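You operate a simulated robot arm through the tools that you are given. There is no shell and no other tool. Be economical: measure what you need, move in short steps, check, and stop when the job is done.

You run a simulated two-armed robot. Do the job below in one go: nothing can be reset, and whatever is moved stays where it is left.

Task
Wind the guide crank till the drift shows within 1 mm of zero.
Fine: blue knob to 4; switch on, hold creep, read the drift display, wind, creep again; switch off.

It is judged by the outcome, as a careful person would: the job done as asked, and still so three seconds after it is handed in. It fails if anything else is knocked over, pushed out of place, dropped, spilled or broken.

Robot
Two 6-joint arms with two-finger parallel grippers on one trunk, hanging from a carriage that runs on a gantry, over the field with the corners [-1977, 260], [-1986, -820], [214, -838], [223, 242] (x, y) and turns from -354 to 334 degrees about z. Base frame: it is fixed where the carriage stands at the start and does not move with it; the origin is on the floor, on the carriage's upright axis, x ahead of it, y to its left, z up. Units: mm, degrees, N and s.
The left shoulder is at the start at [0, 200, 1495], the right one opposite. Places, roughly: blue knob [400, -100, 500]; orange knob [400, -700, 500]; unwind switch [400, -800, 500]. Payload 1.57 kg a hand.
The tool frame of a hand sits at the grasp point between the pads (the TCP): z along the fingers, y along the line on which they close. The tips reach 30 mm beyond it. The gripper opens to 80 mm. The fingers are 17 mm wide and 12 mm thick; the gripper's body (40 by 82 mm) begins 80 mm behind the TCP.
Orientation is that of the tool frame in the base frame, as [roll, pitch, yaw] about the fixed x, y, z axes, in that order (R = Rz(yaw) Ry(pitch) Rx(roll)). With the fingers straight down and closing along the base's y, the tool's x points along the base's -x, its y along +y and its z along -z.

Tools
- The arms move only by the tool step_arm. It takes "left_targets", "right_targets" or both (then of equal length, played together; a hand with none holds still); each is a list of rows, each a list of 6 numbers: the shift along the tool's x, y, z in mm, then the turn, a rotation vector about the tool's x, y, z in degrees. In form: [[x, y, z, ax, ay, az], ...]. A call has 1 to 12 rows; each row is the pose to reach, as a shift and turn from the pose commanded when the call began, along the tool's axes at that moment. "left_grip" and "right_grip" are, for a hand that has rows, the closure in counts, from 0 (fully open) to 255 (shut), set as the call begins (left out, the last holds). A row lasts 0.2 s, in which the tool goes at most 50 mm and 8.6 degrees; a call with a longer step from one row to the next is refused whole, and so is a gripper value outside its range. Where a pose cannot be reached the arm comes as near as it can. A force on the tool above 40 N (or 10 N above the force at the start of the call, whichever is more), or a blocked arm, ends the call early, and 0.2 s more pass. Each finger travels about 72 mm/s and halts on what it meets, pressing with about 30 N; the grip force reading is that of the motor and also rises with nothing between the fingers. The clock runs only during rows and for 0.2 s after the last one: add rows that repeat a pose to give the fingers time. It gives the time, the measured TCP pose, the force on the tool (base axes), the opening and the grip force at its end, in the units of the frame above (readings bear some noise), with the torque about the TCP (base axes, N m) and any sound that the robot's microphone picked up.
- Cameras (640 x 400 px; columns grow to the right, rows downward): "scene" is now at [224.2, -48, 1613.7]; the picture's right is [-0.88, -0.47, 0.00], its down [-0.44, 0.82, -0.36] and it looks along [0.17, -0.32, -0.93] (base axes); focal length 268 px, centre (320, 200). "left" rides on the left gripper at [72, 7, -122] in its tool frame; the picture's right is [-0.09, 1.00, 0.00], its down [-0.84, -0.08, -0.54] and it looks along [-0.54, -0.05, 0.84] (tool axes); focal length 238 px, centre (320, 200). "right" rides on the right gripper at [72, -7, -122] in its tool frame; the picture's right is [0.09, 1.00, 0.00], its down [-0.84, 0.08, -0.54] and it looks along [-0.54, 0.05, 0.84] (tool axes); focal length 238 px, centre (320, 200). There is no depth. A picture from a camera that has moved, and an enlarged one, comes with that camera's place and axes in the base frame and with its lens.
- capture(camera): a new picture of that camera. The clock stands still meanwhile.
- move_column(by): slides the trunk up (or, below 0, down) by that many mm; the arms and the scene camera ride with it, the base frame stays. It gives what a move gives, with no picture.
- roll_base(legs): drives the robot by 1 to 6 legs, each [ahead, left, turn to the left] in mm, mm and degrees, along the robot's own axes; the way and the turn of a leg run together, so that a leg with both is an arc; at most 1500 mm and 180 degrees a leg. The arms and the cameras ride along, it lands a little off, and it stops where it bumps. It keeps to its track: a leg is cut to what the track allows. It gives what a move gives.
- pan_tilt(pan, tilt): turns the head with the scene camera to pan (to the left, within 86 degrees either way) and tilt (down, from -29 to 69), counted from straight ahead of the robot. It gives what a move gives.
- inspect(camera, box): a new picture of the part [left, top, right, bottom] of that camera's present view, enlarged. The clock stands still meanwhile.
- hand_in(): hands the job in; it is judged then, once.

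Go step by step. Nothing tells you exact positions but the pictures and the camera data: compare them with the known pose of the tool, close in by small moves and look again before you grip or let go. The budget is 120 turns and 108 pictures, counting those below and the enlarged ones. Unless the task says otherwise, let go and move clear before handing in, and close with one line.

The tools are called by a JSON object that holds its "op" and its "data". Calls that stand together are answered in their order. step_arm: Moves the arms, as the interface text tells. Its arguments: {"type":"object","properties":{"left_targets":{"type":"array","items":{"type":"array","items":{"type":"number"}}},"left_grip":{"type":"number"},"right_targets":{"type":"array","items":{"type":"array","items":{"type":"number"}}},"right_grip":{"type":"number"}},"required":[]} The other tools are called the same way: move_column (by) slides the trunk up or down; roll_base (legs) drives the base; pan_tilt (pan, tilt) turns the head that bears the scene camera; capture (camera) takes a picture; inspect (camera, box) takes an enlarged picture of a part of a camera's view; hand_in () hands the job in.

At the start:

```text
t: 0.0
left_tcp_pos: [275.2, -20.0, 763.3]
left_orientation: [179.9, 0.0, 180.0]
left_contact_force: [0.1, -0.2, 0.1]
left_torque: [-0.02, 0.02, 0.03]
left_finger_gap: 79.8
left_finger_force: 0.0
right_tcp_pos: [159.6, -222.9, 707.2]
right_orientation: [179.9, 0.0, -180.0]
right_contact_force: [-0.5, 0.5, -0.5]
right_torque: [-0.06, 0.0, 0.03]
right_finger_gap: 79.9
right_finger_force: 0.1
trunk travel left (down, up): [-399.0, 237.0]
robot x, y, heading: [1.3, -1.3, 0.1]
head pan, tilt: [-62.0, 68.8]
```

scene: 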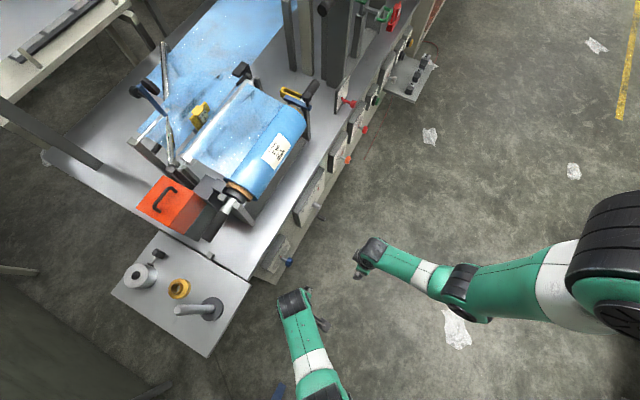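
right: 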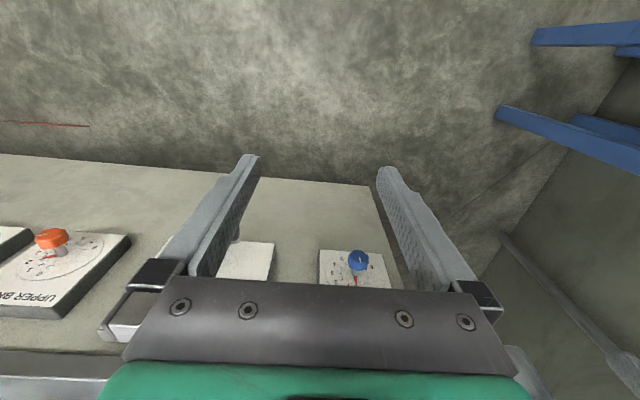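
left: 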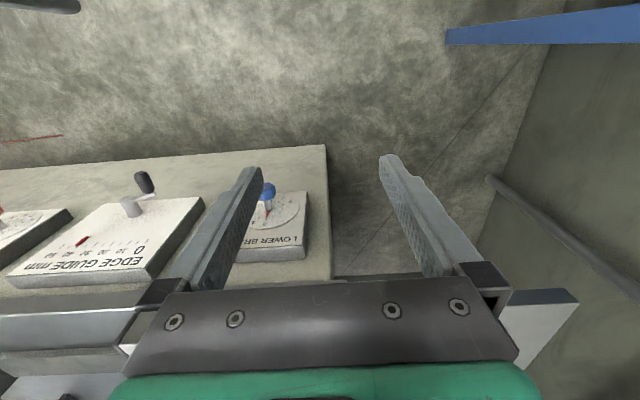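

I see the machine's front panel facing the robot, with the blue knob, edge guide crank and other controls on it. I start by looking closer at the panel.

{"op": "inspect", "data": {"camera": "scene", "box": [230, 60, 450, 290]}}

{"op": "inspect", "data": {"camera": "left", "box": [0, 130, 340, 300]}}

{"op": "inspect", "data": {"camera": "right", "box": [0, 180, 420, 390]}}

```text
1.74 times, centred on (340, 175) of scene
camera zoom: at [224.2, -48.0, 1613.7], right [-0.88, -0.47, 0.0], down [-0.44, 0.82, -0.36], along [0.17, -0.32, -0.93], focal length 466 px, centre (285, 244)
```

zoom: 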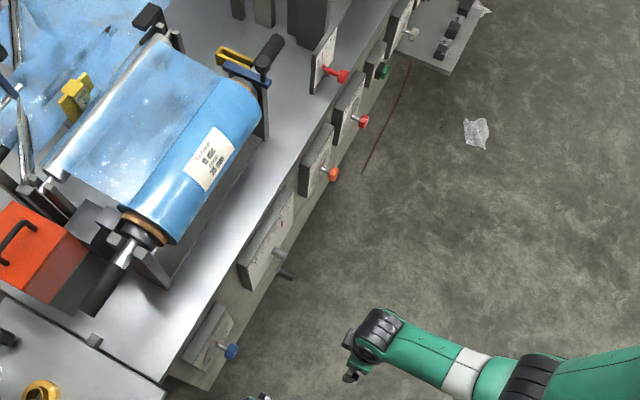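

```text
1.88 times, centred on (170, 215) of left
camera zoom: at [202.3, -13.3, 884.5], right [0.09, 1.0, 0.0], down [0.84, -0.08, 0.54], along [0.54, -0.05, -0.84], focal length 449 px, centre (602, 172)
```

zoom: 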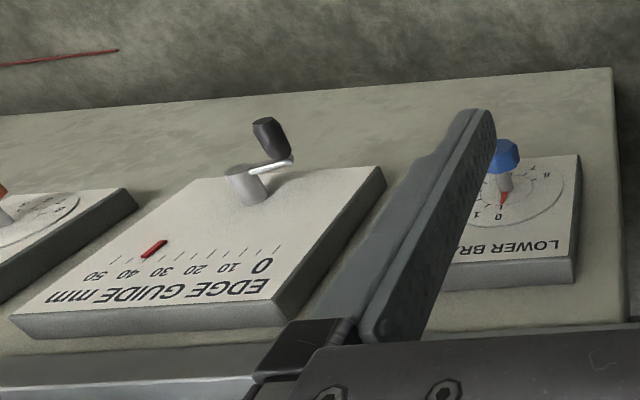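

```text
1.52 times, centred on (210, 285) of right
camera zoom: at [88.1, -228.9, 828.5], right [-0.09, 1.0, 0.0], down [0.84, 0.08, 0.54], along [0.54, 0.05, -0.84], focal length 363 px, centre (488, 70)
```

zoom: 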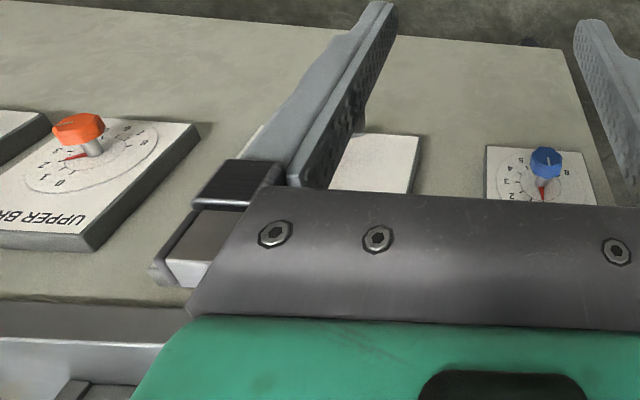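

The panel order from the left is lower brake (blue), edge guide (crank), upper brake (orange), then further controls. I back off to see the whole front, including the display, switch and creep control.

{"op": "roll_base", "data": {"legs": [[-700, -450, 0]]}}

{"op": "pan_tilt", "data": {"pan": 0, "tilt": 45}}

{"op": "capture", "data": {"camera": "scene"}}

```text
t: 4.5
left_tcp_pos: [-424.6, -475.8, 763.2]
left_orientation: [180.0, 0.1, -179.4]
left_contact_force: [0.2, -0.1, -0.6]
left_torque: [-0.01, 0.01, -0.01]
left_finger_gap: 79.8
left_finger_force: 0.0
right_tcp_pos: [-534.4, -682.2, 706.2]
right_orientation: [-180.0, 0.0, -179.4]
right_contact_force: [-0.2, -0.2, -0.6]
right_torque: [-0.01, -0.01, 0.0]
right_finger_gap: 80.0
right_finger_force: 0.1
trunk travel left (down, up): [-399.0, 237.0]
robot x, y, heading: [-696.1, -458.5, 0.3]
head pan, tilt: [-62.0, 68.8]
```

```text
t: 5.8
left_tcp_pos: [-423.2, -476.8, 763.3]
left_orientation: [-180.0, 0.0, -179.4]
left_contact_force: [0.3, -0.1, 0.2]
left_torque: [-0.01, -0.02, 0.01]
left_finger_gap: 79.9
left_finger_force: 0.0
right_tcp_pos: [-534.8, -682.3, 706.6]
right_orientation: [-180.0, 0.0, -179.3]
right_contact_force: [0.7, -0.1, 0.8]
right_torque: [0.0, -0.03, -0.01]
right_finger_gap: 80.1
right_finger_force: 0.0
trunk travel left (down, up): [-399.0, 237.0]
robot x, y, heading: [-696.1, -463.0, 0.9]
head pan, tilt: [0.0, 45.0]
```

```text
101 pictures are left
camera scene: at [-418.6, -455.7, 1642.5], right [0.01, -1.0, 0.0], down [-0.71, -0.01, -0.71], along [0.71, 0.01, -0.71], focal length 268 px, centre (320, 200)
```

scene: 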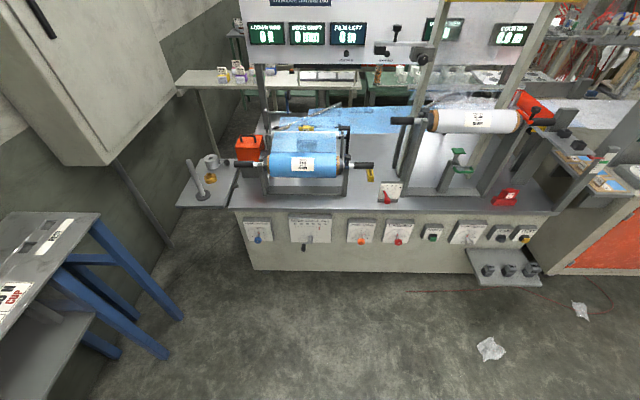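

{"op": "inspect", "data": {"camera": "scene", "box": [230, 205, 390, 275]}}

{"op": "inspect", "data": {"camera": "scene", "box": [370, 170, 560, 290]}}

{"op": "inspect", "data": {"camera": "scene", "box": [240, 0, 400, 90]}}

{"op": "inspect", "data": {"camera": "scene", "box": [380, 0, 540, 90]}}

```text
4.00 times, centred on (310, 240) of scene
camera zoom: at [-418.6, -455.7, 1642.5], right [0.01, -1.0, 0.0], down [-0.71, -0.01, -0.71], along [0.71, 0.01, -0.71], focal length 1073 px, centre (360, 40)
```

zoom: 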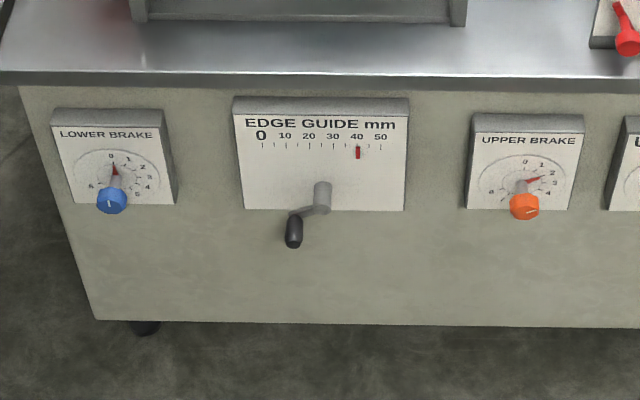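

```text
3.33 times, centred on (465, 230) of scene
camera zoom: at [-418.6, -455.7, 1642.5], right [0.01, -1.0, 0.0], down [-0.71, -0.01, -0.71], along [0.71, 0.01, -0.71], focal length 894 px, centre (-163, 100)
```

zoom: 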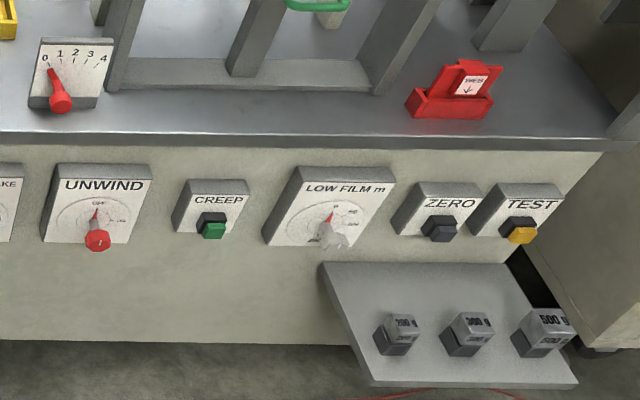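

```text
4.00 times, centred on (320, 45) of scene
camera zoom: at [-418.6, -455.7, 1642.5], right [0.01, -1.0, 0.0], down [-0.71, -0.01, -0.71], along [0.71, 0.01, -0.71], focal length 1073 px, centre (320, 820)
```

zoom: 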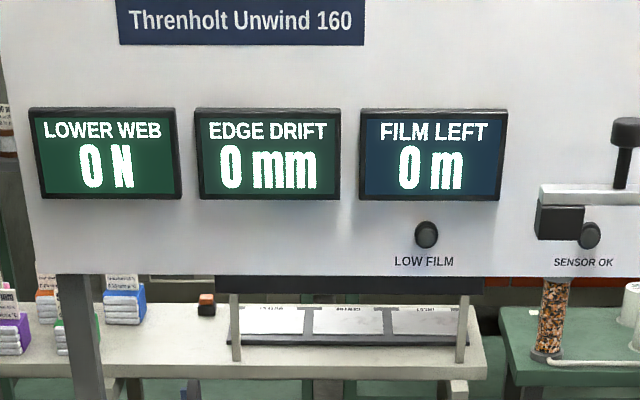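

```text
4.00 times, centred on (460, 45) of scene
camera zoom: at [-418.6, -455.7, 1642.5], right [0.01, -1.0, 0.0], down [-0.71, -0.01, -0.71], along [0.71, 0.01, -0.71], focal length 1073 px, centre (-240, 820)
```

zoom: 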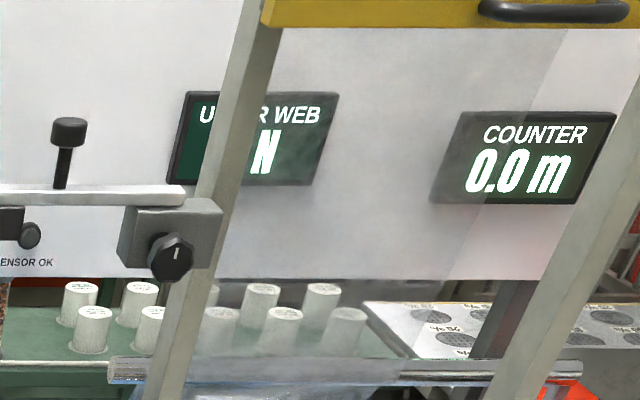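

The display EDGE DRIFT is up on the board, the UNWIND switch and the green CREEP button lie to the right. I turn both tools to point forwards (horizontal) while well clear.

{"op": "step_arm", "data": {"left_targets": [[0, 0, 0, 0, -8.2, 0], [0, 0, 0, 0, -16.4, 0], [0, 0, 0, 0, -24.6, 0], [0, 0, 0, 0, -32.8, 0], [0, 0, 0, 0, -41, 0], [0, 0, 0, 0, -49.2, 0], [0, 0, 0, 0, -57.4, 0], [0, 0, 0, 0, -65.6, 0], [0, 0, 0, 0, -73.8, 0], [0, 0, 0, 0, -82, 0], [0, 0, 0, 0, -90, 0]], "right_targets": [[0, 0, 0, 0, -8.2, 0], [0, 0, 0, 0, -16.4, 0], [0, 0, 0, 0, -24.6, 0], [0, 0, 0, 0, -32.8, 0], [0, 0, 0, 0, -41, 0], [0, 0, 0, 0, -49.2, 0], [0, 0, 0, 0, -57.4, 0], [0, 0, 0, 0, -65.6, 0], [0, 0, 0, 0, -73.8, 0], [0, 0, 0, 0, -82, 0], [0, 0, 0, 0, -90, 0]]}}

{"op": "capture", "data": {"camera": "right"}}

{"op": "capture", "data": {"camera": "scene"}}

```text
t: 8.2
left_tcp_pos: [-343.4, -445.4, 917.4]
left_orientation: [-178.1, 85.8, 178.7]
left_contact_force: [0.0, 0.2, 0.2]
left_torque: [0.0, 0.04, -0.01]
left_finger_gap: 80.0
left_finger_force: 0.1
left hand out of reach, approached as far as the arm can: row 6, 7, 8, 9, 10, 11
right_tcp_pos: [-525.3, -682.9, 718.6]
right_orientation: [-180.0, 51.8, -179.5]
right_contact_force: [-0.2, -0.2, 0.6]
right_torque: [-0.01, 0.01, -0.01]
right_finger_gap: 80.1
right_finger_force: 0.1
right hand out of reach, approached as far as the arm can: row 6, 7, 8, 9, 10, 11
trunk travel left (down, up): [-399.0, 237.0]
robot x, y, heading: [-696.4, -460.2, 0.8]
head pan, tilt: [0.0, 45.0]
```

```text
96 pictures are left
camera right: at [-666.6, -690.7, 737.9], right [-0.07, 1.0, -0.07], down [0.09, 0.08, 0.99], along [0.99, 0.06, -0.1], focal length 238 px, centre (320, 200)
```

right: 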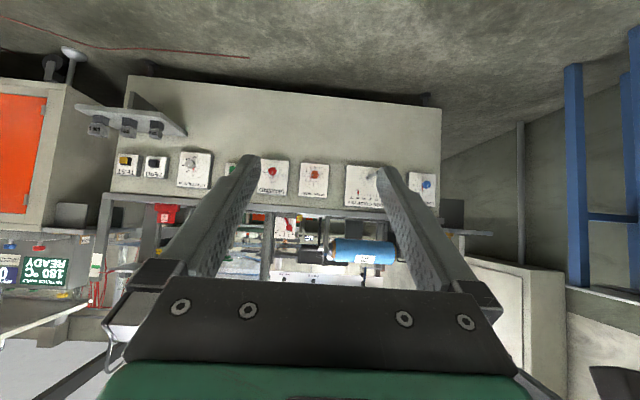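

```text
95 pictures are left
camera scene: at [-418.3, -455.6, 1642.7], right [0.01, -1.0, 0.0], down [-0.71, -0.01, -0.71], along [0.71, 0.01, -0.71], focal length 268 px, centre (320, 200)
```

scene: 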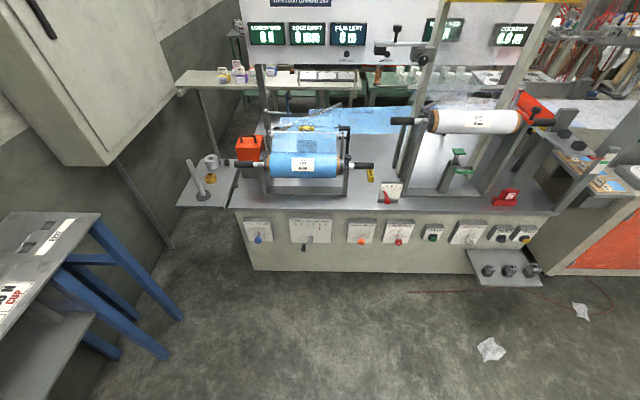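

The left arm got horizontal only by rising and going forward, so the right hand needs a higher, more forward place. I command it so.

{"op": "step_arm", "data": {"right_targets": [[-40, 0, 25, 0, 0, 0], [-80, 0, 50, 0, 0, 0], [-120, 0, 75, 0, 0, 0], [-160, 0, 100, 0, 0, 0], [-200, 0, 120, 0, 0, 0]], "left_targets": [[0, 0, 0, 0, 0, 0], [0, 0, 0, 0, 0, 0], [0, 0, 0, 0, 0, 0], [0, 0, 0, 0, 0, 0], [0, 0, 0, 0, 0, 0]]}}

```text
t: 9.4
left_tcp_pos: [-343.4, -445.5, 917.4]
left_orientation: [-177.5, 85.6, 179.3]
left_contact_force: [0.6, 0.5, -0.7]
left_torque: [-0.01, 0.0, -0.05]
left_finger_gap: 80.1
left_finger_force: 0.2
right_tcp_pos: [-304.4, -680.8, 804.2]
right_orientation: [179.9, 51.8, -179.6]
right_contact_force: [0.1, 0.5, -0.1]
right_torque: [0.03, -0.02, -0.01]
right_finger_gap: 80.0
right_finger_force: 0.0
right hand out of reach, approached as far as the arm can: row 1
trunk travel left (down, up): [-399.0, 237.0]
robot x, y, heading: [-698.9, -456.9, 0.8]
head pan, tilt: [0.0, 45.0]
```

{"op": "step_arm", "data": {"right_targets": [[0, 0, 0, 0, -8, 0], [0, 0, 0, 0, -16, 0], [0, 0, 0, 0, -24, 0], [0, 0, 0, 0, -32, 0], [0, 0, 0, 0, -38.2, 0]], "left_targets": [[0, 0, 0, 0, -4.2, 0], [0, 0, 0, 0, -4.2, 0], [0, 0, 0, 0, -4.2, 0], [0, 0, 0, 0, -4.2, 0], [0, 0, 0, 0, -4.2, 0]]}}

```text
t: 10.6
left_tcp_pos: [-339.6, -434.4, 931.3]
left_orientation: [-169.7, 89.3, -172.9]
left_contact_force: [-0.8, -0.2, 0.7]
left_torque: [0.02, -0.03, -0.01]
left_finger_gap: 80.0
left_finger_force: 0.1
left hand out of reach, approached as far as the arm can: row 1, 2, 3, 4, 5
right_tcp_pos: [-355.4, -676.5, 916.2]
right_orientation: [167.6, 77.6, 172.4]
right_contact_force: [-0.6, -0.9, 2.4]
right_torque: [-0.02, 0.12, 0.04]
right_finger_gap: 79.8
right_finger_force: 0.1
right hand out of reach, approached as far as the arm can: row 1, 2, 3, 4, 5
trunk travel left (down, up): [-399.0, 237.0]
robot x, y, heading: [-695.6, -461.0, 0.7]
head pan, tilt: [0.0, 45.0]
```

The arm looks limited by reach this low under the shoulder. I raise the right hand and square it, to learn where a level tool is possible.

{"op": "step_arm", "data": {"right_targets": [[-40, 0, 0, 0, 0, 0], [-80, 0, 0, 0, 0, 0], [-120, 0, 0, 0, 0, 0], [-120, 0, 0, 2.5, -6, -1.3], [-120, 0, 0, 5, -12, -2.6], [-120, 0, 0, 5, -12, -2.6]]}}

```text
t: 12.0
left_tcp_pos: [-335.1, -435.6, 931.7]
left_orientation: [-158.6, 89.4, -162.2]
left_contact_force: [-0.4, -0.6, 1.3]
left_torque: [-0.03, 0.01, 0.01]
left_finger_gap: 79.9
left_finger_force: 0.1
right_tcp_pos: [-324.7, -677.9, 1040.1]
right_orientation: [-178.6, 89.5, -177.6]
right_contact_force: [-0.4, -0.4, -0.3]
right_torque: [0.02, 0.02, -0.02]
right_finger_gap: 80.1
right_finger_force: 0.0
right hand out of reach, approached as far as the arm can: row 5, 6
trunk travel left (down, up): [-399.0, 237.0]
robot x, y, heading: [-696.9, -457.3, 0.7]
head pan, tilt: [0.0, 45.0]
```

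{"op": "step_arm", "data": {"right_targets": [[0, 0, 40, 0, 0, 0], [0, 0, 80, 0, 0, 0], [0, 0, 120, 0, 0, 0], [30, 0, 120, 0, 0, 0], [60, 0, 120, 0, 0, 0], [90, 0, 120, 0, 0, 0], [120, 0, 120, 0, 0, 0]]}}

{"op": "capture", "data": {"camera": "right"}}

```text
t: 13.6
left_tcp_pos: [-335.0, -435.8, 932.0]
left_orientation: [-159.2, 89.4, -162.6]
left_contact_force: [-1.3, -0.2, 0.5]
left_torque: [0.02, -0.02, 0.01]
left_finger_gap: 80.3
left_finger_force: 0.1
right_tcp_pos: [-211.8, -701.0, 956.6]
right_orientation: [-45.2, 89.6, -45.4]
right_contact_force: [-0.4, -0.2, 0.1]
right_torque: [-0.02, 0.02, -0.07]
right_finger_gap: 79.6
right_finger_force: 0.1
right hand out of reach, approached as far as the arm can: row 5, 6, 7
trunk travel left (down, up): [-399.0, 237.0]
robot x, y, heading: [-696.7, -460.6, 0.7]
head pan, tilt: [0.0, 45.0]
```

```text
94 pictures are left
camera right: at [-333.2, -705.6, 883.3], right [0.0, 1.0, -0.1], down [-0.55, 0.08, 0.83], along [0.84, 0.05, 0.54], focal length 238 px, centre (320, 200)
```

right: 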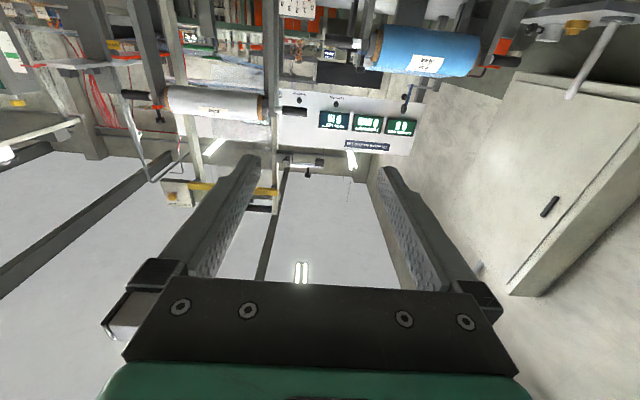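

A level tool is possible down to about 540–580 mm under the shoulder. I lower the trunk all the way so that the panel at z≈515 comes into that range, after which I view the panel level-on.

{"op": "move_column", "data": {"by": -398}}

{"op": "pan_tilt", "data": {"pan": 0, "tilt": 30}}

{"op": "capture", "data": {"camera": "scene"}}

```text
t: 17.4
left_tcp_pos: [-334.6, -436.2, 533.8]
left_orientation: [-159.1, 89.4, -162.5]
left_contact_force: [-1.0, 0.0, -0.1]
left_torque: [-0.01, 0.03, 0.01]
left_finger_gap: 80.0
left_finger_force: 0.1
right_tcp_pos: [-211.3, -700.2, 558.4]
right_orientation: [-49.4, 89.4, -49.5]
right_contact_force: [0.2, 0.1, 0.2]
right_torque: [0.02, 0.01, 0.0]
right_finger_gap: 80.0
right_finger_force: 0.0
trunk travel left (down, up): [-1.0, 635.0]
robot x, y, heading: [-699.2, -460.0, 0.3]
head pan, tilt: [0.0, 45.0]
```

```text
t: 18.2
left_tcp_pos: [-335.2, -436.2, 534.5]
left_orientation: [-158.9, 89.4, -162.4]
left_contact_force: [-0.1, 0.1, 0.2]
left_torque: [-0.02, 0.01, -0.01]
left_finger_gap: 80.1
left_finger_force: 0.1
right_tcp_pos: [-211.8, -700.3, 557.8]
right_orientation: [-49.1, 89.6, -49.2]
right_contact_force: [0.7, 0.5, -0.7]
right_torque: [-0.03, 0.0, -0.01]
right_finger_gap: 80.0
right_finger_force: 0.0
trunk travel left (down, up): [-1.0, 635.0]
robot x, y, heading: [-696.1, -457.7, 0.5]
head pan, tilt: [0.0, 30.0]
```

```text
93 pictures are left
camera scene: at [-409.5, -455.5, 1267.1], right [0.01, -1.0, 0.0], down [-0.5, -0.01, -0.87], along [0.87, 0.01, -0.5], focal length 268 px, centre (320, 200)
```

scene: 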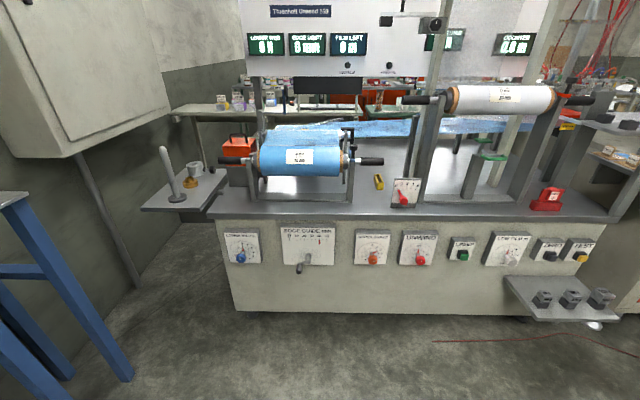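

{"op": "inspect", "data": {"camera": "scene", "box": [215, 215, 345, 285]}}

{"op": "inspect", "data": {"camera": "scene", "box": [345, 215, 485, 285]}}

```text
4.92 times, centred on (280, 250) of scene
camera zoom: at [-409.5, -455.5, 1267.1], right [0.01, -1.0, 0.0], down [-0.5, -0.01, -0.87], along [0.87, 0.01, -0.5], focal length 1320 px, centre (517, -46)
```

zoom: 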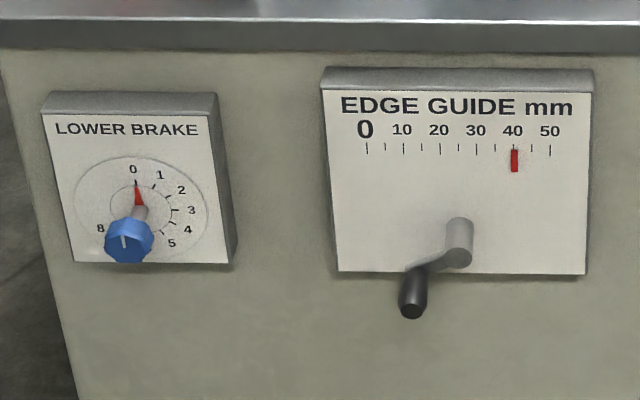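

```text
4.57 times, centred on (415, 250) of scene
camera zoom: at [-409.5, -455.5, 1267.1], right [0.01, -1.0, 0.0], down [-0.5, -0.01, -0.87], along [0.87, 0.01, -0.5], focal length 1226 px, centre (-114, -29)
```

zoom: 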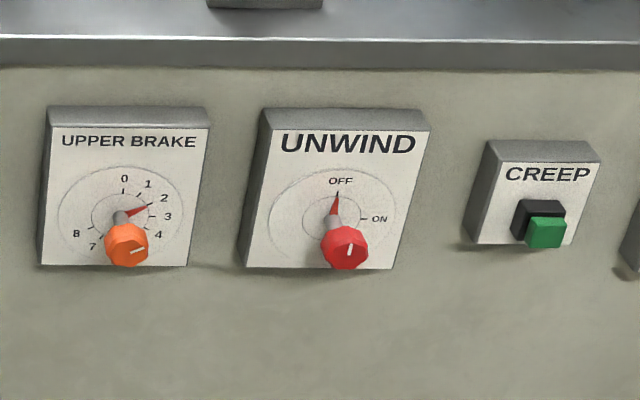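

Triangulated positions: blue knob front ≈(412,-126,517), crank handle tip ≈(374,-361,487) with its hub ≈(414,-395,503), unwind knob ≈(411,-852,514), creep button ≈(428,-1034,515). I bring the left hand in front of its shoulder, square it, and retract the right one.

{"op": "step_arm", "data": {"left_targets": [[0, 40, 0, -3.4, -0.6, 0], [0, 80, 0, -3.4, -0.6, 0], [0, 120, 0, -3.4, -0.6, 0], [0, 160, 0, -3.4, -0.6, 0], [0, 185, 0, -3.4, -0.6, 0], [0, 185, 0, -3.4, -0.6, 0], [17, 185, 0, -3.4, -0.6, 0], [17, 185, 30, -3.4, -0.6, 0]], "right_targets": [[0, 0, -30, 0, 0, 0], [0, 0, -60, 0, 0, 0], [0, 0, -90, 0, 0, 0], [0, 0, -120, 0, 0, 0], [0, 0, -120, 0, 0, 0], [0, 0, -120, 0, 0, 0], [20, 0, -120, 0, 0, 0], [40, 0, -120, 0, 0, 0]]}}

```text
t: 20.0
left_tcp_pos: [-313.2, -288.8, 521.4]
left_orientation: [-72.9, 89.8, -72.8]
left_contact_force: [-0.8, 0.4, 0.5]
left_torque: [0.0, 0.0, -0.02]
left_finger_gap: 80.0
left_finger_force: 0.1
left hand out of reach, approached as far as the arm can: row 4, 5, 6, 7, 8
right_tcp_pos: [-328.8, -699.5, 517.0]
right_orientation: [-45.1, 89.5, -45.3]
right_contact_force: [-0.3, 0.4, -0.9]
right_torque: [-0.01, 0.0, -0.01]
right_finger_gap: 80.2
right_finger_force: 0.0
trunk travel left (down, up): [-1.0, 635.0]
robot x, y, heading: [-696.4, -460.7, 0.7]
head pan, tilt: [0.0, 30.0]
```

Both hands can be level at z≈517. I retract the left a little and test its wrist roll range in free space.

{"op": "step_arm", "data": {"left_targets": [[0, 0, -18, 0, 0, 0], [0, 0, -36, 0, 0, 0], [0, 0, -36, 0, 0, -8.5], [0, 0, -36, 0, 0, -17], [0, 0, -36, 0, 0, -25.5], [0, 0, -36, 0, 0, -34], [0, 0, -36, 0, 0, -42.5], [0, 0, -36, 0, 0, -51], [0, 0, -36, 0, 0, -59.5], [0, 0, -36, 0, 0, -68], [0, 0, -36, 0, 0, -76.5], [0, 0, -36, 0, 0, -85]]}}

{"op": "roll_base", "data": {"legs": [[450, 155, 0]]}}

{"op": "capture", "data": {"camera": "left"}}

```text
t: 22.6
left_tcp_pos: [-328.0, -310.2, 649.7]
left_orientation: [-92.8, 9.3, -90.2]
left_contact_force: [-0.7, -0.3, 1.2]
left_torque: [0.0, 0.04, -0.03]
left_finger_gap: 80.1
left_finger_force: 0.0
left hand out of reach, approached as far as the arm can: row 4, 5, 6, 7, 8, 9, 10, 11, 12
right_tcp_pos: [-330.7, -698.5, 515.1]
right_orientation: [-49.1, 89.5, -49.2]
right_contact_force: [0.4, 0.3, -0.4]
right_torque: [0.03, 0.01, -0.02]
right_finger_gap: 79.7
right_finger_force: 0.0
trunk travel left (down, up): [-1.0, 635.0]
robot x, y, heading: [-696.7, -458.7, 0.4]
head pan, tilt: [0.0, 30.0]
```

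```text
t: 25.4
left_tcp_pos: [124.8, -149.9, 648.5]
left_orientation: [-92.9, 9.5, -90.4]
left_contact_force: [0.3, -0.6, 0.6]
left_torque: [-0.03, 0.0, 0.0]
left_finger_gap: 80.1
left_finger_force: 0.2
right_tcp_pos: [119.4, -538.6, 516.5]
right_orientation: [-49.0, 89.5, -49.2]
right_contact_force: [0.6, 0.1, -0.3]
right_torque: [0.0, -0.01, -0.02]
right_finger_gap: 80.0
right_finger_force: 0.1
trunk travel left (down, up): [-1.0, 635.0]
robot x, y, heading: [-245.9, -302.8, 0.5]
head pan, tilt: [0.0, 30.0]
```

```text
90 pictures are left
camera left: at [1.6, -221.0, 635.8], right [-0.05, 0.25, -0.97], down [-0.53, 0.81, 0.24], along [0.85, 0.53, 0.1], focal length 238 px, centre (320, 200)
```

left: 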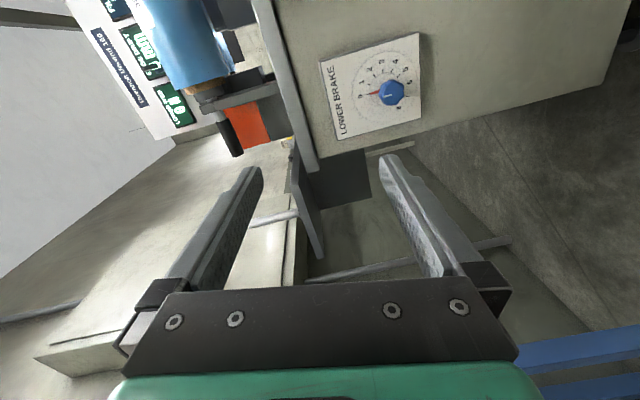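

Rolling that way runs the wrist out of range (it rose). I roll back and then try the other direction, where the knob must turn anyway.

{"op": "step_arm", "data": {"left_targets": [[0, 0, 0, 0, 0, 8.4], [0, 0, 0, 0, 0, 16.8], [0, 0, 0, 0, 0, 25.2], [0, 0, 0, 0, 0, 33.6], [0, 0, 0, 0, 0, 42], [0, 0, 0, 0, 0, 50.4], [0, 0, 0, 0, 0, 58.8], [0, 0, 0, 0, 0, 67.2], [0, 0, 0, 0, 0, 75.6], [0, 0, 0, 0, 0, 80.5]]}}

{"op": "step_arm", "data": {"left_targets": [[0, 0, 0, 0, 0, 8.4], [0, 0, 0, 0, 0, 16.8], [0, 0, 0, 0, 0, 25.2], [0, 0, 0, 0, 0, 33.6], [0, 0, 0, 0, 0, 42], [0, 0, 0, 0, 0, 50.4], [0, 0, 0, 0, 0, 58.8], [0, 0, 0, 0, 0, 67.2], [0, 0, 0, 0, 0, 75.6], [0, 0, 0, 0, 0, 84], [0, 0, 0, 0, 0, 90]]}}

```text
t: 27.6
left_tcp_pos: [123.5, -150.4, 648.9]
left_orientation: [178.0, 87.2, 178.3]
left_contact_force: [0.2, 0.0, 0.5]
left_torque: [0.03, -0.02, 0.0]
left_finger_gap: 80.0
left_finger_force: 0.0
right_tcp_pos: [119.3, -539.0, 516.6]
right_orientation: [-50.1, 89.5, -50.4]
right_contact_force: [0.4, 0.0, -0.9]
right_torque: [-0.01, -0.03, -0.01]
right_finger_gap: 80.2
right_finger_force: 0.0
trunk travel left (down, up): [-1.0, 635.0]
robot x, y, heading: [-242.0, -297.8, 0.4]
head pan, tilt: [0.0, 30.0]
```

```text
t: 30.0
left_tcp_pos: [123.9, -151.0, 648.6]
left_orientation: [92.7, -0.1, 90.1]
left_contact_force: [0.0, 0.4, -0.9]
left_torque: [-0.03, -0.01, 0.01]
left_finger_gap: 79.9
left_finger_force: 0.0
right_tcp_pos: [119.7, -539.9, 516.5]
right_orientation: [-50.3, 89.5, -50.5]
right_contact_force: [0.3, 0.2, 0.2]
right_torque: [-0.02, -0.01, 0.01]
right_finger_gap: 80.1
right_finger_force: 0.0
trunk travel left (down, up): [-1.0, 635.0]
robot x, y, heading: [-249.5, -301.3, 0.4]
head pan, tilt: [0.0, 30.0]
```

{"op": "step_arm", "data": {"left_targets": [[0, -40, 0, 0, 0, 0], [0, -80, 0, 0, 0, 0], [0, -110, 0, 0, 0, 0], [0, -131, 0, 0, 0, 0], [0, -131, 0, 0, 0, 0]]}}

```text
t: 31.2
left_tcp_pos: [116.5, -150.2, 517.1]
left_orientation: [92.9, 0.1, 90.1]
left_contact_force: [-0.2, 0.1, -0.5]
left_torque: [-0.02, -0.02, 0.02]
left_finger_gap: 80.0
left_finger_force: 0.1
right_tcp_pos: [120.6, -539.3, 515.7]
right_orientation: [-50.7, 89.5, -50.9]
right_contact_force: [-0.3, 0.2, -0.4]
right_torque: [-0.01, -0.01, 0.0]
right_finger_gap: 80.1
right_finger_force: 0.0
trunk travel left (down, up): [-1.0, 635.0]
robot x, y, heading: [-248.2, -297.9, 0.0]
head pan, tilt: [0.0, 30.0]
```

{"op": "step_arm", "data": {"left_targets": [[0, 0, 0, 0, 0, 8.4], [0, 0, 0, 0, 0, 16.8], [0, 0, 0, 0, 0, 25.2], [0, 0, 0, 0, 0, 33.6], [0, 0, 0, 0, 0, 42]]}}

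```text
t: 32.4
left_tcp_pos: [116.0, -150.6, 517.6]
left_orientation: [93.9, -42.0, 87.6]
left_contact_force: [0.2, -0.2, -0.7]
left_torque: [0.04, 0.03, 0.01]
left_finger_gap: 79.9
left_finger_force: 0.1
right_tcp_pos: [120.3, -540.1, 515.8]
right_orientation: [-50.1, 89.5, -50.4]
right_contact_force: [0.9, 0.2, -0.2]
right_torque: [-0.03, -0.01, 0.02]
right_finger_gap: 79.9
right_finger_force: 0.1
trunk travel left (down, up): [-1.0, 635.0]
robot x, y, heading: [-245.3, -296.6, 0.4]
head pan, tilt: [0.0, 30.0]
```

Roll is free up to +132°. I roll back to 0 and will square it for gripping the blue knob.

{"op": "step_arm", "data": {"left_targets": [[0, 0, 0, 0, 0, -8.5], [0, 0, 0, 0, 0, -17], [0, 0, 0, 0, 0, -25.5], [0, 0, 0, 0, 0, -34], [0, 0, 0, 0, 0, -42.5], [0, 0, 0, 0, 0, -51], [0, 0, 0, 0, 0, -59.5], [0, 0, 0, 0, 0, -68], [0, 0, 0, 0, 0, -76.5], [0, 0, 0, 0, 0, -85], [0, 0, 0, 0, 0, -93.5], [0, 0, 0, 0, 0, -102]]}}

{"op": "step_arm", "data": {"left_targets": [[0, 0, 0, 0, 0, -8.5], [0, 0, 0, 0, 0, -17], [0, 0, 0, 0, 0, -25.5], [0, 0, 0, 0, 0, -30]]}}

```text
t: 35.0
left_tcp_pos: [117.1, -150.6, 518.2]
left_orientation: [95.7, 60.1, 94.9]
left_contact_force: [0.9, -0.3, -0.5]
left_torque: [0.03, 0.0, -0.01]
left_finger_gap: 80.1
left_finger_force: 0.1
right_tcp_pos: [120.3, -539.8, 515.0]
right_orientation: [-50.3, 89.4, -50.5]
right_contact_force: [0.3, 0.8, 1.0]
right_torque: [-0.01, 0.0, -0.01]
right_finger_gap: 80.0
right_finger_force: 0.1
trunk travel left (down, up): [-1.0, 635.0]
robot x, y, heading: [-246.9, -299.5, 0.4]
head pan, tilt: [0.0, 30.0]
```

```text
t: 36.0
left_tcp_pos: [117.6, -150.9, 517.7]
left_orientation: [-176.8, 87.1, -176.8]
left_contact_force: [-0.3, -1.0, -0.1]
left_torque: [0.01, -0.02, -0.05]
left_finger_gap: 80.0
left_finger_force: 0.0
right_tcp_pos: [120.1, -539.5, 516.3]
right_orientation: [-50.1, 89.6, -50.5]
right_contact_force: [0.0, -0.9, -1.0]
right_torque: [-0.02, 0.0, 0.03]
right_finger_gap: 80.0
right_finger_force: 0.1
trunk travel left (down, up): [-1.0, 635.0]
robot x, y, heading: [-248.1, -301.1, 0.3]
head pan, tilt: [0.0, 30.0]
```

{"op": "step_arm", "data": {"left_targets": [[0, 0, 0, 0, -2.9, 0], [0, 0, 0, 0, -2.9, 0]], "right_targets": [[0, 0, -30, 0, 0, 0], [0, 0, -60, 0, 0, 0]]}}

{"op": "roll_base", "data": {"legs": [[218, 24, 0]]}}

{"op": "capture", "data": {"camera": "left"}}

{"op": "pan_tilt", "data": {"pan": 20, "tilt": 65}}

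{"op": "capture", "data": {"camera": "scene"}}

```text
t: 36.6
left_tcp_pos: [117.5, -149.6, 518.0]
left_orientation: [-27.6, 89.9, -27.5]
left_contact_force: [-0.1, 0.9, -0.1]
left_torque: [0.01, -0.01, -0.02]
left_finger_gap: 80.3
left_finger_force: 0.0
right_tcp_pos: [60.2, -539.8, 515.6]
right_orientation: [-52.0, 89.6, -52.2]
right_contact_force: [0.1, 0.3, 0.2]
right_torque: [0.02, 0.01, 0.0]
right_finger_gap: 80.2
right_finger_force: 0.0
trunk travel left (down, up): [-1.0, 635.0]
robot x, y, heading: [-245.1, -298.7, 0.1]
head pan, tilt: [0.0, 30.0]
```

```text
t: 38.3
left_tcp_pos: [334.0, -127.2, 518.0]
left_orientation: [-26.8, 89.8, -27.0]
left_contact_force: [-0.1, 0.3, 0.1]
left_torque: [0.01, -0.03, 0.02]
left_finger_gap: 79.7
left_finger_force: 0.1
right_tcp_pos: [275.2, -515.8, 516.0]
right_orientation: [-50.1, 89.5, -50.5]
right_contact_force: [0.5, 0.4, -1.1]
right_torque: [0.01, 0.03, -0.02]
right_finger_gap: 80.2
right_finger_force: 0.0
trunk travel left (down, up): [-1.0, 635.0]
robot x, y, heading: [-29.2, -273.3, -0.0]
head pan, tilt: [0.0, 30.0]
```

```text
89 pictures are left
camera left: at [212.3, -120.4, 445.1], right [0.0, 1.0, 0.09], down [-0.54, -0.08, 0.84], along [0.84, -0.05, 0.54], focal length 238 px, centre (320, 200)
```

left: 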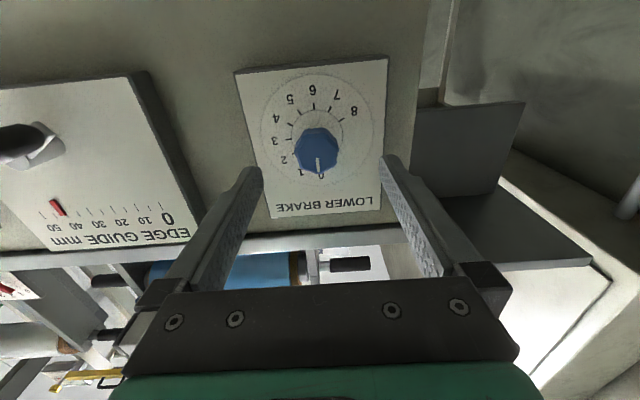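

```text
t: 39.3
left_tcp_pos: [333.7, -126.2, 517.8]
left_orientation: [-30.3, 89.9, -30.6]
left_contact_force: [-0.6, -0.2, -0.8]
left_torque: [0.02, 0.01, 0.02]
left_finger_gap: 79.7
left_finger_force: 0.1
right_tcp_pos: [275.8, -516.1, 515.4]
right_orientation: [-50.8, 89.4, -51.2]
right_contact_force: [0.3, -0.5, -0.2]
right_torque: [0.0, -0.03, -0.04]
right_finger_gap: 80.2
right_finger_force: 0.0
trunk travel left (down, up): [-1.0, 635.0]
robot x, y, heading: [-27.2, -275.0, 0.2]
head pan, tilt: [20.0, 65.0]
```

```text
88 pictures are left
camera scene: at [224.6, -250.9, 1219.6], right [0.34, -0.94, 0.0], down [-0.85, -0.31, -0.42], along [0.4, 0.15, -0.91], focal length 268 px, centre (320, 200)
```

scene: 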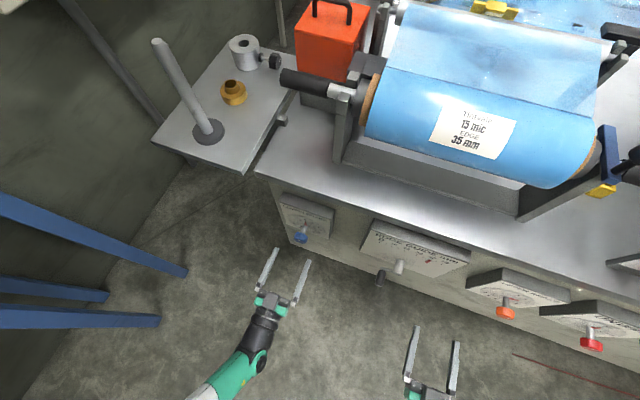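

The knob is centred nicely between the fingers, at about (412,-129,519). I drive forward 70 mm to straddle it.

{"op": "roll_base", "data": {"legs": [[70, -2, 0]]}}

{"op": "capture", "data": {"camera": "left"}}

{"op": "capture", "data": {"camera": "scene"}}

```text
t: 40.3
left_tcp_pos: [405.5, -128.0, 518.1]
left_orientation: [-18.5, 89.8, -18.6]
left_contact_force: [1.1, 0.8, 0.0]
left_torque: [0.02, 0.04, -0.01]
left_finger_gap: 79.9
left_finger_force: 0.0
right_tcp_pos: [346.8, -518.2, 516.5]
right_orientation: [-48.0, 89.4, -48.5]
right_contact_force: [0.9, -0.2, -0.7]
right_torque: [-0.02, 0.02, 0.01]
right_finger_gap: 80.0
right_finger_force: 0.1
trunk travel left (down, up): [-1.0, 635.0]
robot x, y, heading: [39.0, -277.1, 0.3]
head pan, tilt: [20.0, 65.0]
```

```text
87 pictures are left
camera left: at [282.3, -121.9, 445.2], right [0.0, 1.0, 0.09], down [-0.54, -0.08, 0.84], along [0.84, -0.05, 0.54], focal length 238 px, centre (320, 200)
```

left: 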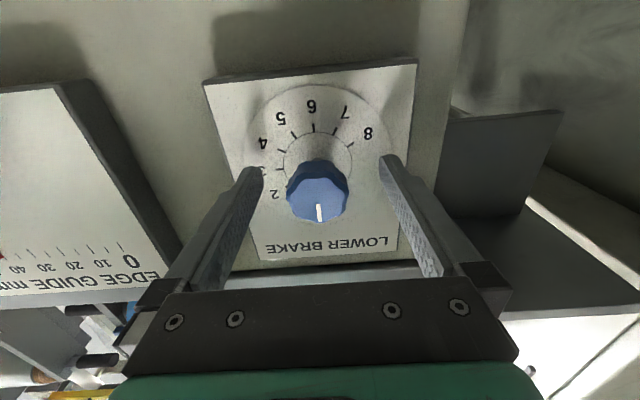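

```text
86 pictures are left
camera scene: at [294.4, -252.4, 1219.7], right [0.35, -0.94, 0.0], down [-0.85, -0.31, -0.42], along [0.4, 0.15, -0.91], focal length 268 px, centre (320, 200)
```

scene: 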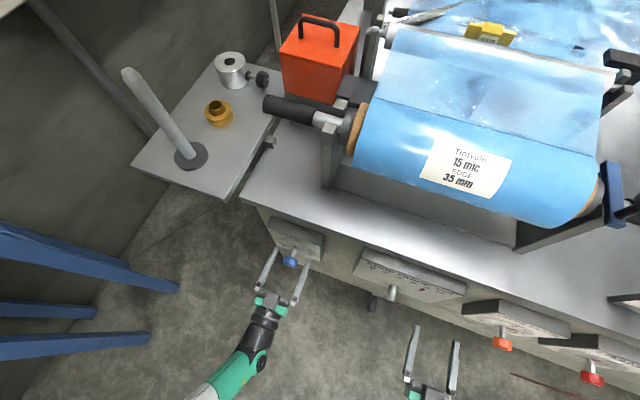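

Knob is between the fingers. Close on it.

{"op": "step_arm", "data": {"left_targets": [[2, 0, 0, 0, 0, 0], [2, 0, 0, 0, 0, 0], [2, 0, 0, 0, 0, 0], [2, 0, 0, 0, 0, 0]], "left_grip": 255}}

{"op": "capture", "data": {"camera": "left"}}

```text
t: 41.3
left_tcp_pos: [401.9, -129.7, 515.6]
left_orientation: [-59.9, 89.9, -60.2]
left_contact_force: [-4.0, -3.9, 2.6]
left_torque: [0.0, -0.18, -0.85]
left_finger_gap: 37.6
left_finger_force: 43.1
right_tcp_pos: [344.6, -519.1, 516.5]
right_orientation: [-59.5, 89.5, -60.0]
right_contact_force: [-0.1, 0.7, -0.3]
right_torque: [-0.01, 0.02, 0.01]
right_finger_gap: 79.8
right_finger_force: 0.1
trunk travel left (down, up): [-1.0, 635.0]
robot x, y, heading: [34.2, -276.7, 0.4]
head pan, tilt: [20.0, 65.0]
```

```text
85 pictures are left
camera left: at [280.2, -123.6, 443.1], right [0.0, 1.0, 0.09], down [-0.54, -0.08, 0.84], along [0.84, -0.05, 0.54], focal length 238 px, centre (320, 200)
```

left: 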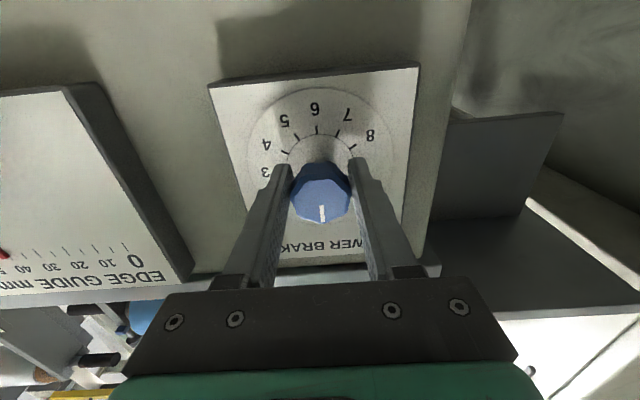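

Gripped (37.6 mm). Turning clockwise 60° first, checking the pointer.

{"op": "step_arm", "data": {"left_targets": [[2, 0, 0, 0, 0, 8], [2, 0, 0, 0, 0, 16], [2, 0, 0, 0, 0, 24], [2, 0, 0, 0, 0, 32], [2, 0, 0, 0, 0, 40], [2, 0, 0, 0, 0, 48], [2, 0, 0, 0, 0, 56], [2, 0, 0, 0, 0, 60]]}}

{"op": "capture", "data": {"camera": "left"}}

```text
t: 43.1
left_tcp_pos: [402.9, -122.3, 517.5]
left_orientation: [89.0, 31.6, 89.8]
left_contact_force: [-3.1, 11.0, 8.2]
left_torque: [-0.1, 0.09, -0.21]
left_finger_gap: 37.3
left_finger_force: 44.0
right_tcp_pos: [343.8, -513.4, 514.4]
right_orientation: [-40.8, 89.7, -41.3]
right_contact_force: [0.5, -0.2, -0.6]
right_torque: [0.02, 0.04, 0.02]
right_finger_gap: 80.2
right_finger_force: 0.0
trunk travel left (down, up): [-1.0, 635.0]
robot x, y, heading: [40.5, -274.8, 0.3]
head pan, tilt: [20.0, 65.0]
stopped in row 8 (left hand): the force on the tool passed its limit at 40 N (the readings are from after the stop); the commanded pose is now the measured one
```

```text
84 pictures are left
camera left: at [280.5, -58.5, 482.1], right [-0.02, 0.44, 0.9], down [-0.54, -0.76, 0.37], along [0.84, -0.48, 0.25], focal length 238 px, centre (320, 200)
```

left: 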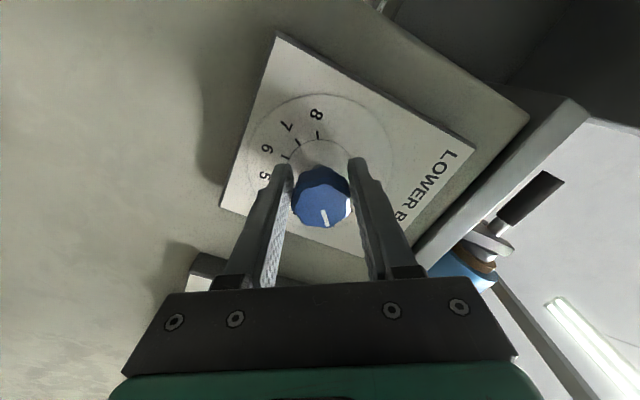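

The hand is about 8 mm off the knob's axis along the tool's x, so forces build. I open, recentre and regrip.

{"op": "step_arm", "data": {"left_targets": [[0, 0, 0, 0, 0, 0], [0, 0, 0, 0, 0, 0], [-4, 0, 0, 0, 0, 0], [-8, 0, 0, 0, 0, 0], [-8, 0, 0, 0, 0, 0]], "left_grip": 60}}

{"op": "inspect", "data": {"camera": "left", "box": [200, 80, 440, 260]}}

```text
t: 44.3
left_tcp_pos: [402.3, -133.5, 520.4]
left_orientation: [89.2, 31.7, 89.8]
left_contact_force: [0.2, 0.3, -0.6]
left_torque: [-0.01, 0.03, -0.01]
left_finger_gap: 61.2
left_finger_force: 0.1
right_tcp_pos: [344.3, -517.6, 514.9]
right_orientation: [-51.9, 89.7, -52.5]
right_contact_force: [-0.2, -0.9, 0.1]
right_torque: [-0.01, -0.02, -0.01]
right_finger_gap: 79.9
right_finger_force: 0.0
trunk travel left (down, up): [-1.0, 635.0]
robot x, y, heading: [37.6, -275.9, 0.4]
head pan, tilt: [20.0, 65.0]
```

```text
2.22 times, centred on (320, 170) of left
camera zoom: at [280.9, -70.0, 486.3], right [-0.01, 0.44, 0.9], down [-0.54, -0.75, 0.37], along [0.84, -0.48, 0.25], focal length 530 px, centre (320, 267)
```

zoom: 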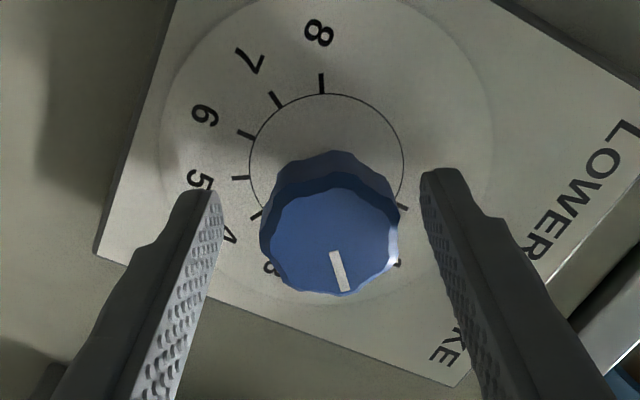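

I recentre by about 5 mm and regrip.

{"op": "step_arm", "data": {"left_targets": [[3, 1.5, 0, 0, 0, 0], [5, 2.5, 0, 0, 0, 0]]}}

{"op": "step_arm", "data": {"left_targets": [[0, 0, 0, 0, 0, 0], [0, 0, 0, 0, 0, 0], [0, 0, 0, 0, 0, 0]], "left_grip": 255}}

{"op": "inspect", "data": {"camera": "left", "box": [200, 80, 440, 260]}}

```text
t: 44.9
left_tcp_pos: [403.0, -126.5, 519.9]
left_orientation: [89.2, 31.7, 89.8]
left_contact_force: [0.2, 0.0, -0.1]
left_torque: [-0.02, 0.0, 0.0]
left_finger_gap: 61.0
left_finger_force: 0.0
right_tcp_pos: [345.3, -516.6, 517.5]
right_orientation: [-52.1, 89.6, -52.4]
right_contact_force: [-0.1, 0.0, -0.2]
right_torque: [-0.01, 0.01, -0.01]
right_finger_gap: 80.0
right_finger_force: 0.0
trunk travel left (down, up): [-1.0, 635.0]
robot x, y, heading: [38.1, -274.2, 0.2]
head pan, tilt: [20.0, 65.0]
```

```text
t: 45.7
left_tcp_pos: [402.2, -127.7, 519.6]
left_orientation: [89.3, 31.7, 89.7]
left_contact_force: [-0.5, 0.9, 1.8]
left_torque: [0.0, 0.73, -0.39]
left_finger_gap: 37.1
left_finger_force: 43.2
right_tcp_pos: [345.4, -516.9, 516.3]
right_orientation: [-51.5, 89.6, -51.9]
right_contact_force: [-0.1, -0.6, 0.2]
right_torque: [0.01, 0.01, 0.0]
right_finger_gap: 80.3
right_finger_force: 0.1
trunk travel left (down, up): [-1.0, 635.0]
robot x, y, heading: [36.4, -276.2, 0.5]
head pan, tilt: [20.0, 65.0]
```

```text
2.22 times, centred on (320, 170) of left
camera zoom: at [280.6, -63.8, 486.1], right [-0.01, 0.44, 0.9], down [-0.54, -0.75, 0.37], along [0.84, -0.48, 0.25], focal length 530 px, centre (320, 267)
```

zoom: 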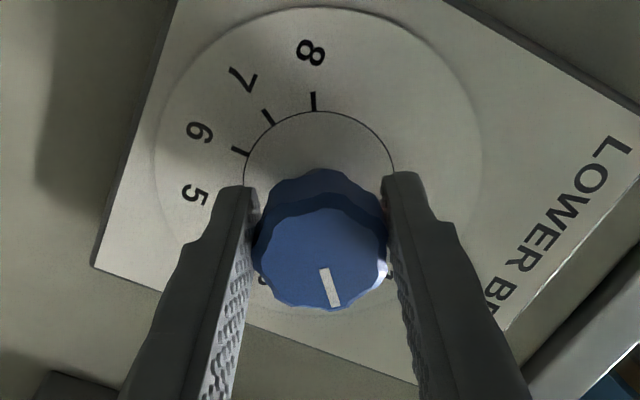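

Well centred now. Turning further.

{"op": "step_arm", "data": {"left_targets": [[0, 0, 0, 0, 0, 8], [0, 0, 0, 0, 0, 16], [0, 0, 0, 0, 0, 24], [0, 0, 0, 0, 0, 32], [0, 0, 0, 0, 0, 40], [0, 0, 0, 0, 0, 48], [0, 0, 0, 0, 0, 56], [0, 0, 0, 0, 0, 64]]}}

{"op": "capture", "data": {"camera": "left"}}

{"op": "inspect", "data": {"camera": "scene", "box": [250, 210, 350, 280]}}

```text
t: 47.2
left_tcp_pos: [402.4, -127.4, 522.4]
left_orientation: [88.5, -20.0, 90.9]
left_contact_force: [-6.1, 1.6, 12.5]
left_torque: [-0.05, 0.99, -0.33]
left_finger_gap: 37.6
left_finger_force: 43.7
right_tcp_pos: [343.1, -515.9, 515.9]
right_orientation: [-55.4, 89.7, -55.8]
right_contact_force: [0.0, -1.1, 0.0]
right_torque: [-0.01, 0.03, -0.03]
right_finger_gap: 80.0
right_finger_force: 0.0
trunk travel left (down, up): [-1.0, 635.0]
robot x, y, heading: [39.2, -278.5, 0.4]
head pan, tilt: [20.0, 65.0]
stopped in row 7 (left hand): the force on the tool passed its limit at 41 N (the readings are from after the stop); the commanded pose is now the measured one
```

```text
81 pictures are left
camera left: at [279.4, -63.3, 549.8], right [-0.02, -0.43, 0.9], down [-0.53, -0.76, -0.37], along [0.85, -0.48, -0.21], focal length 238 px, centre (320, 200)
```

left: 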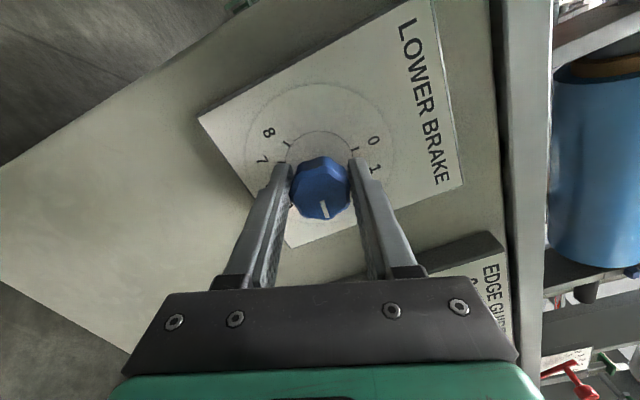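

```text
5.71 times, centred on (300, 245) of scene
camera zoom: at [292.7, -251.4, 1218.9], right [0.35, -0.94, 0.0], down [-0.85, -0.31, -0.42], along [0.4, 0.15, -0.91], focal length 1533 px, centre (434, -57)
```

zoom: 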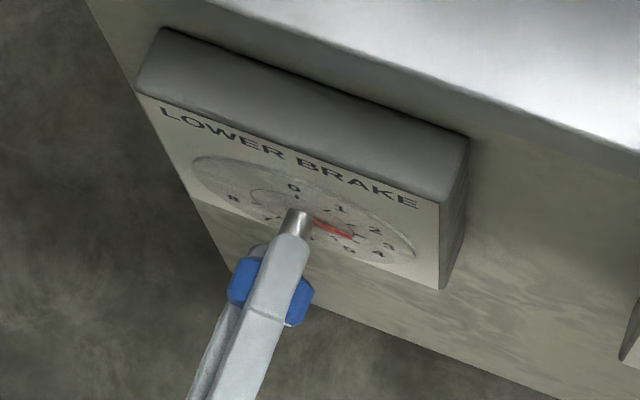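

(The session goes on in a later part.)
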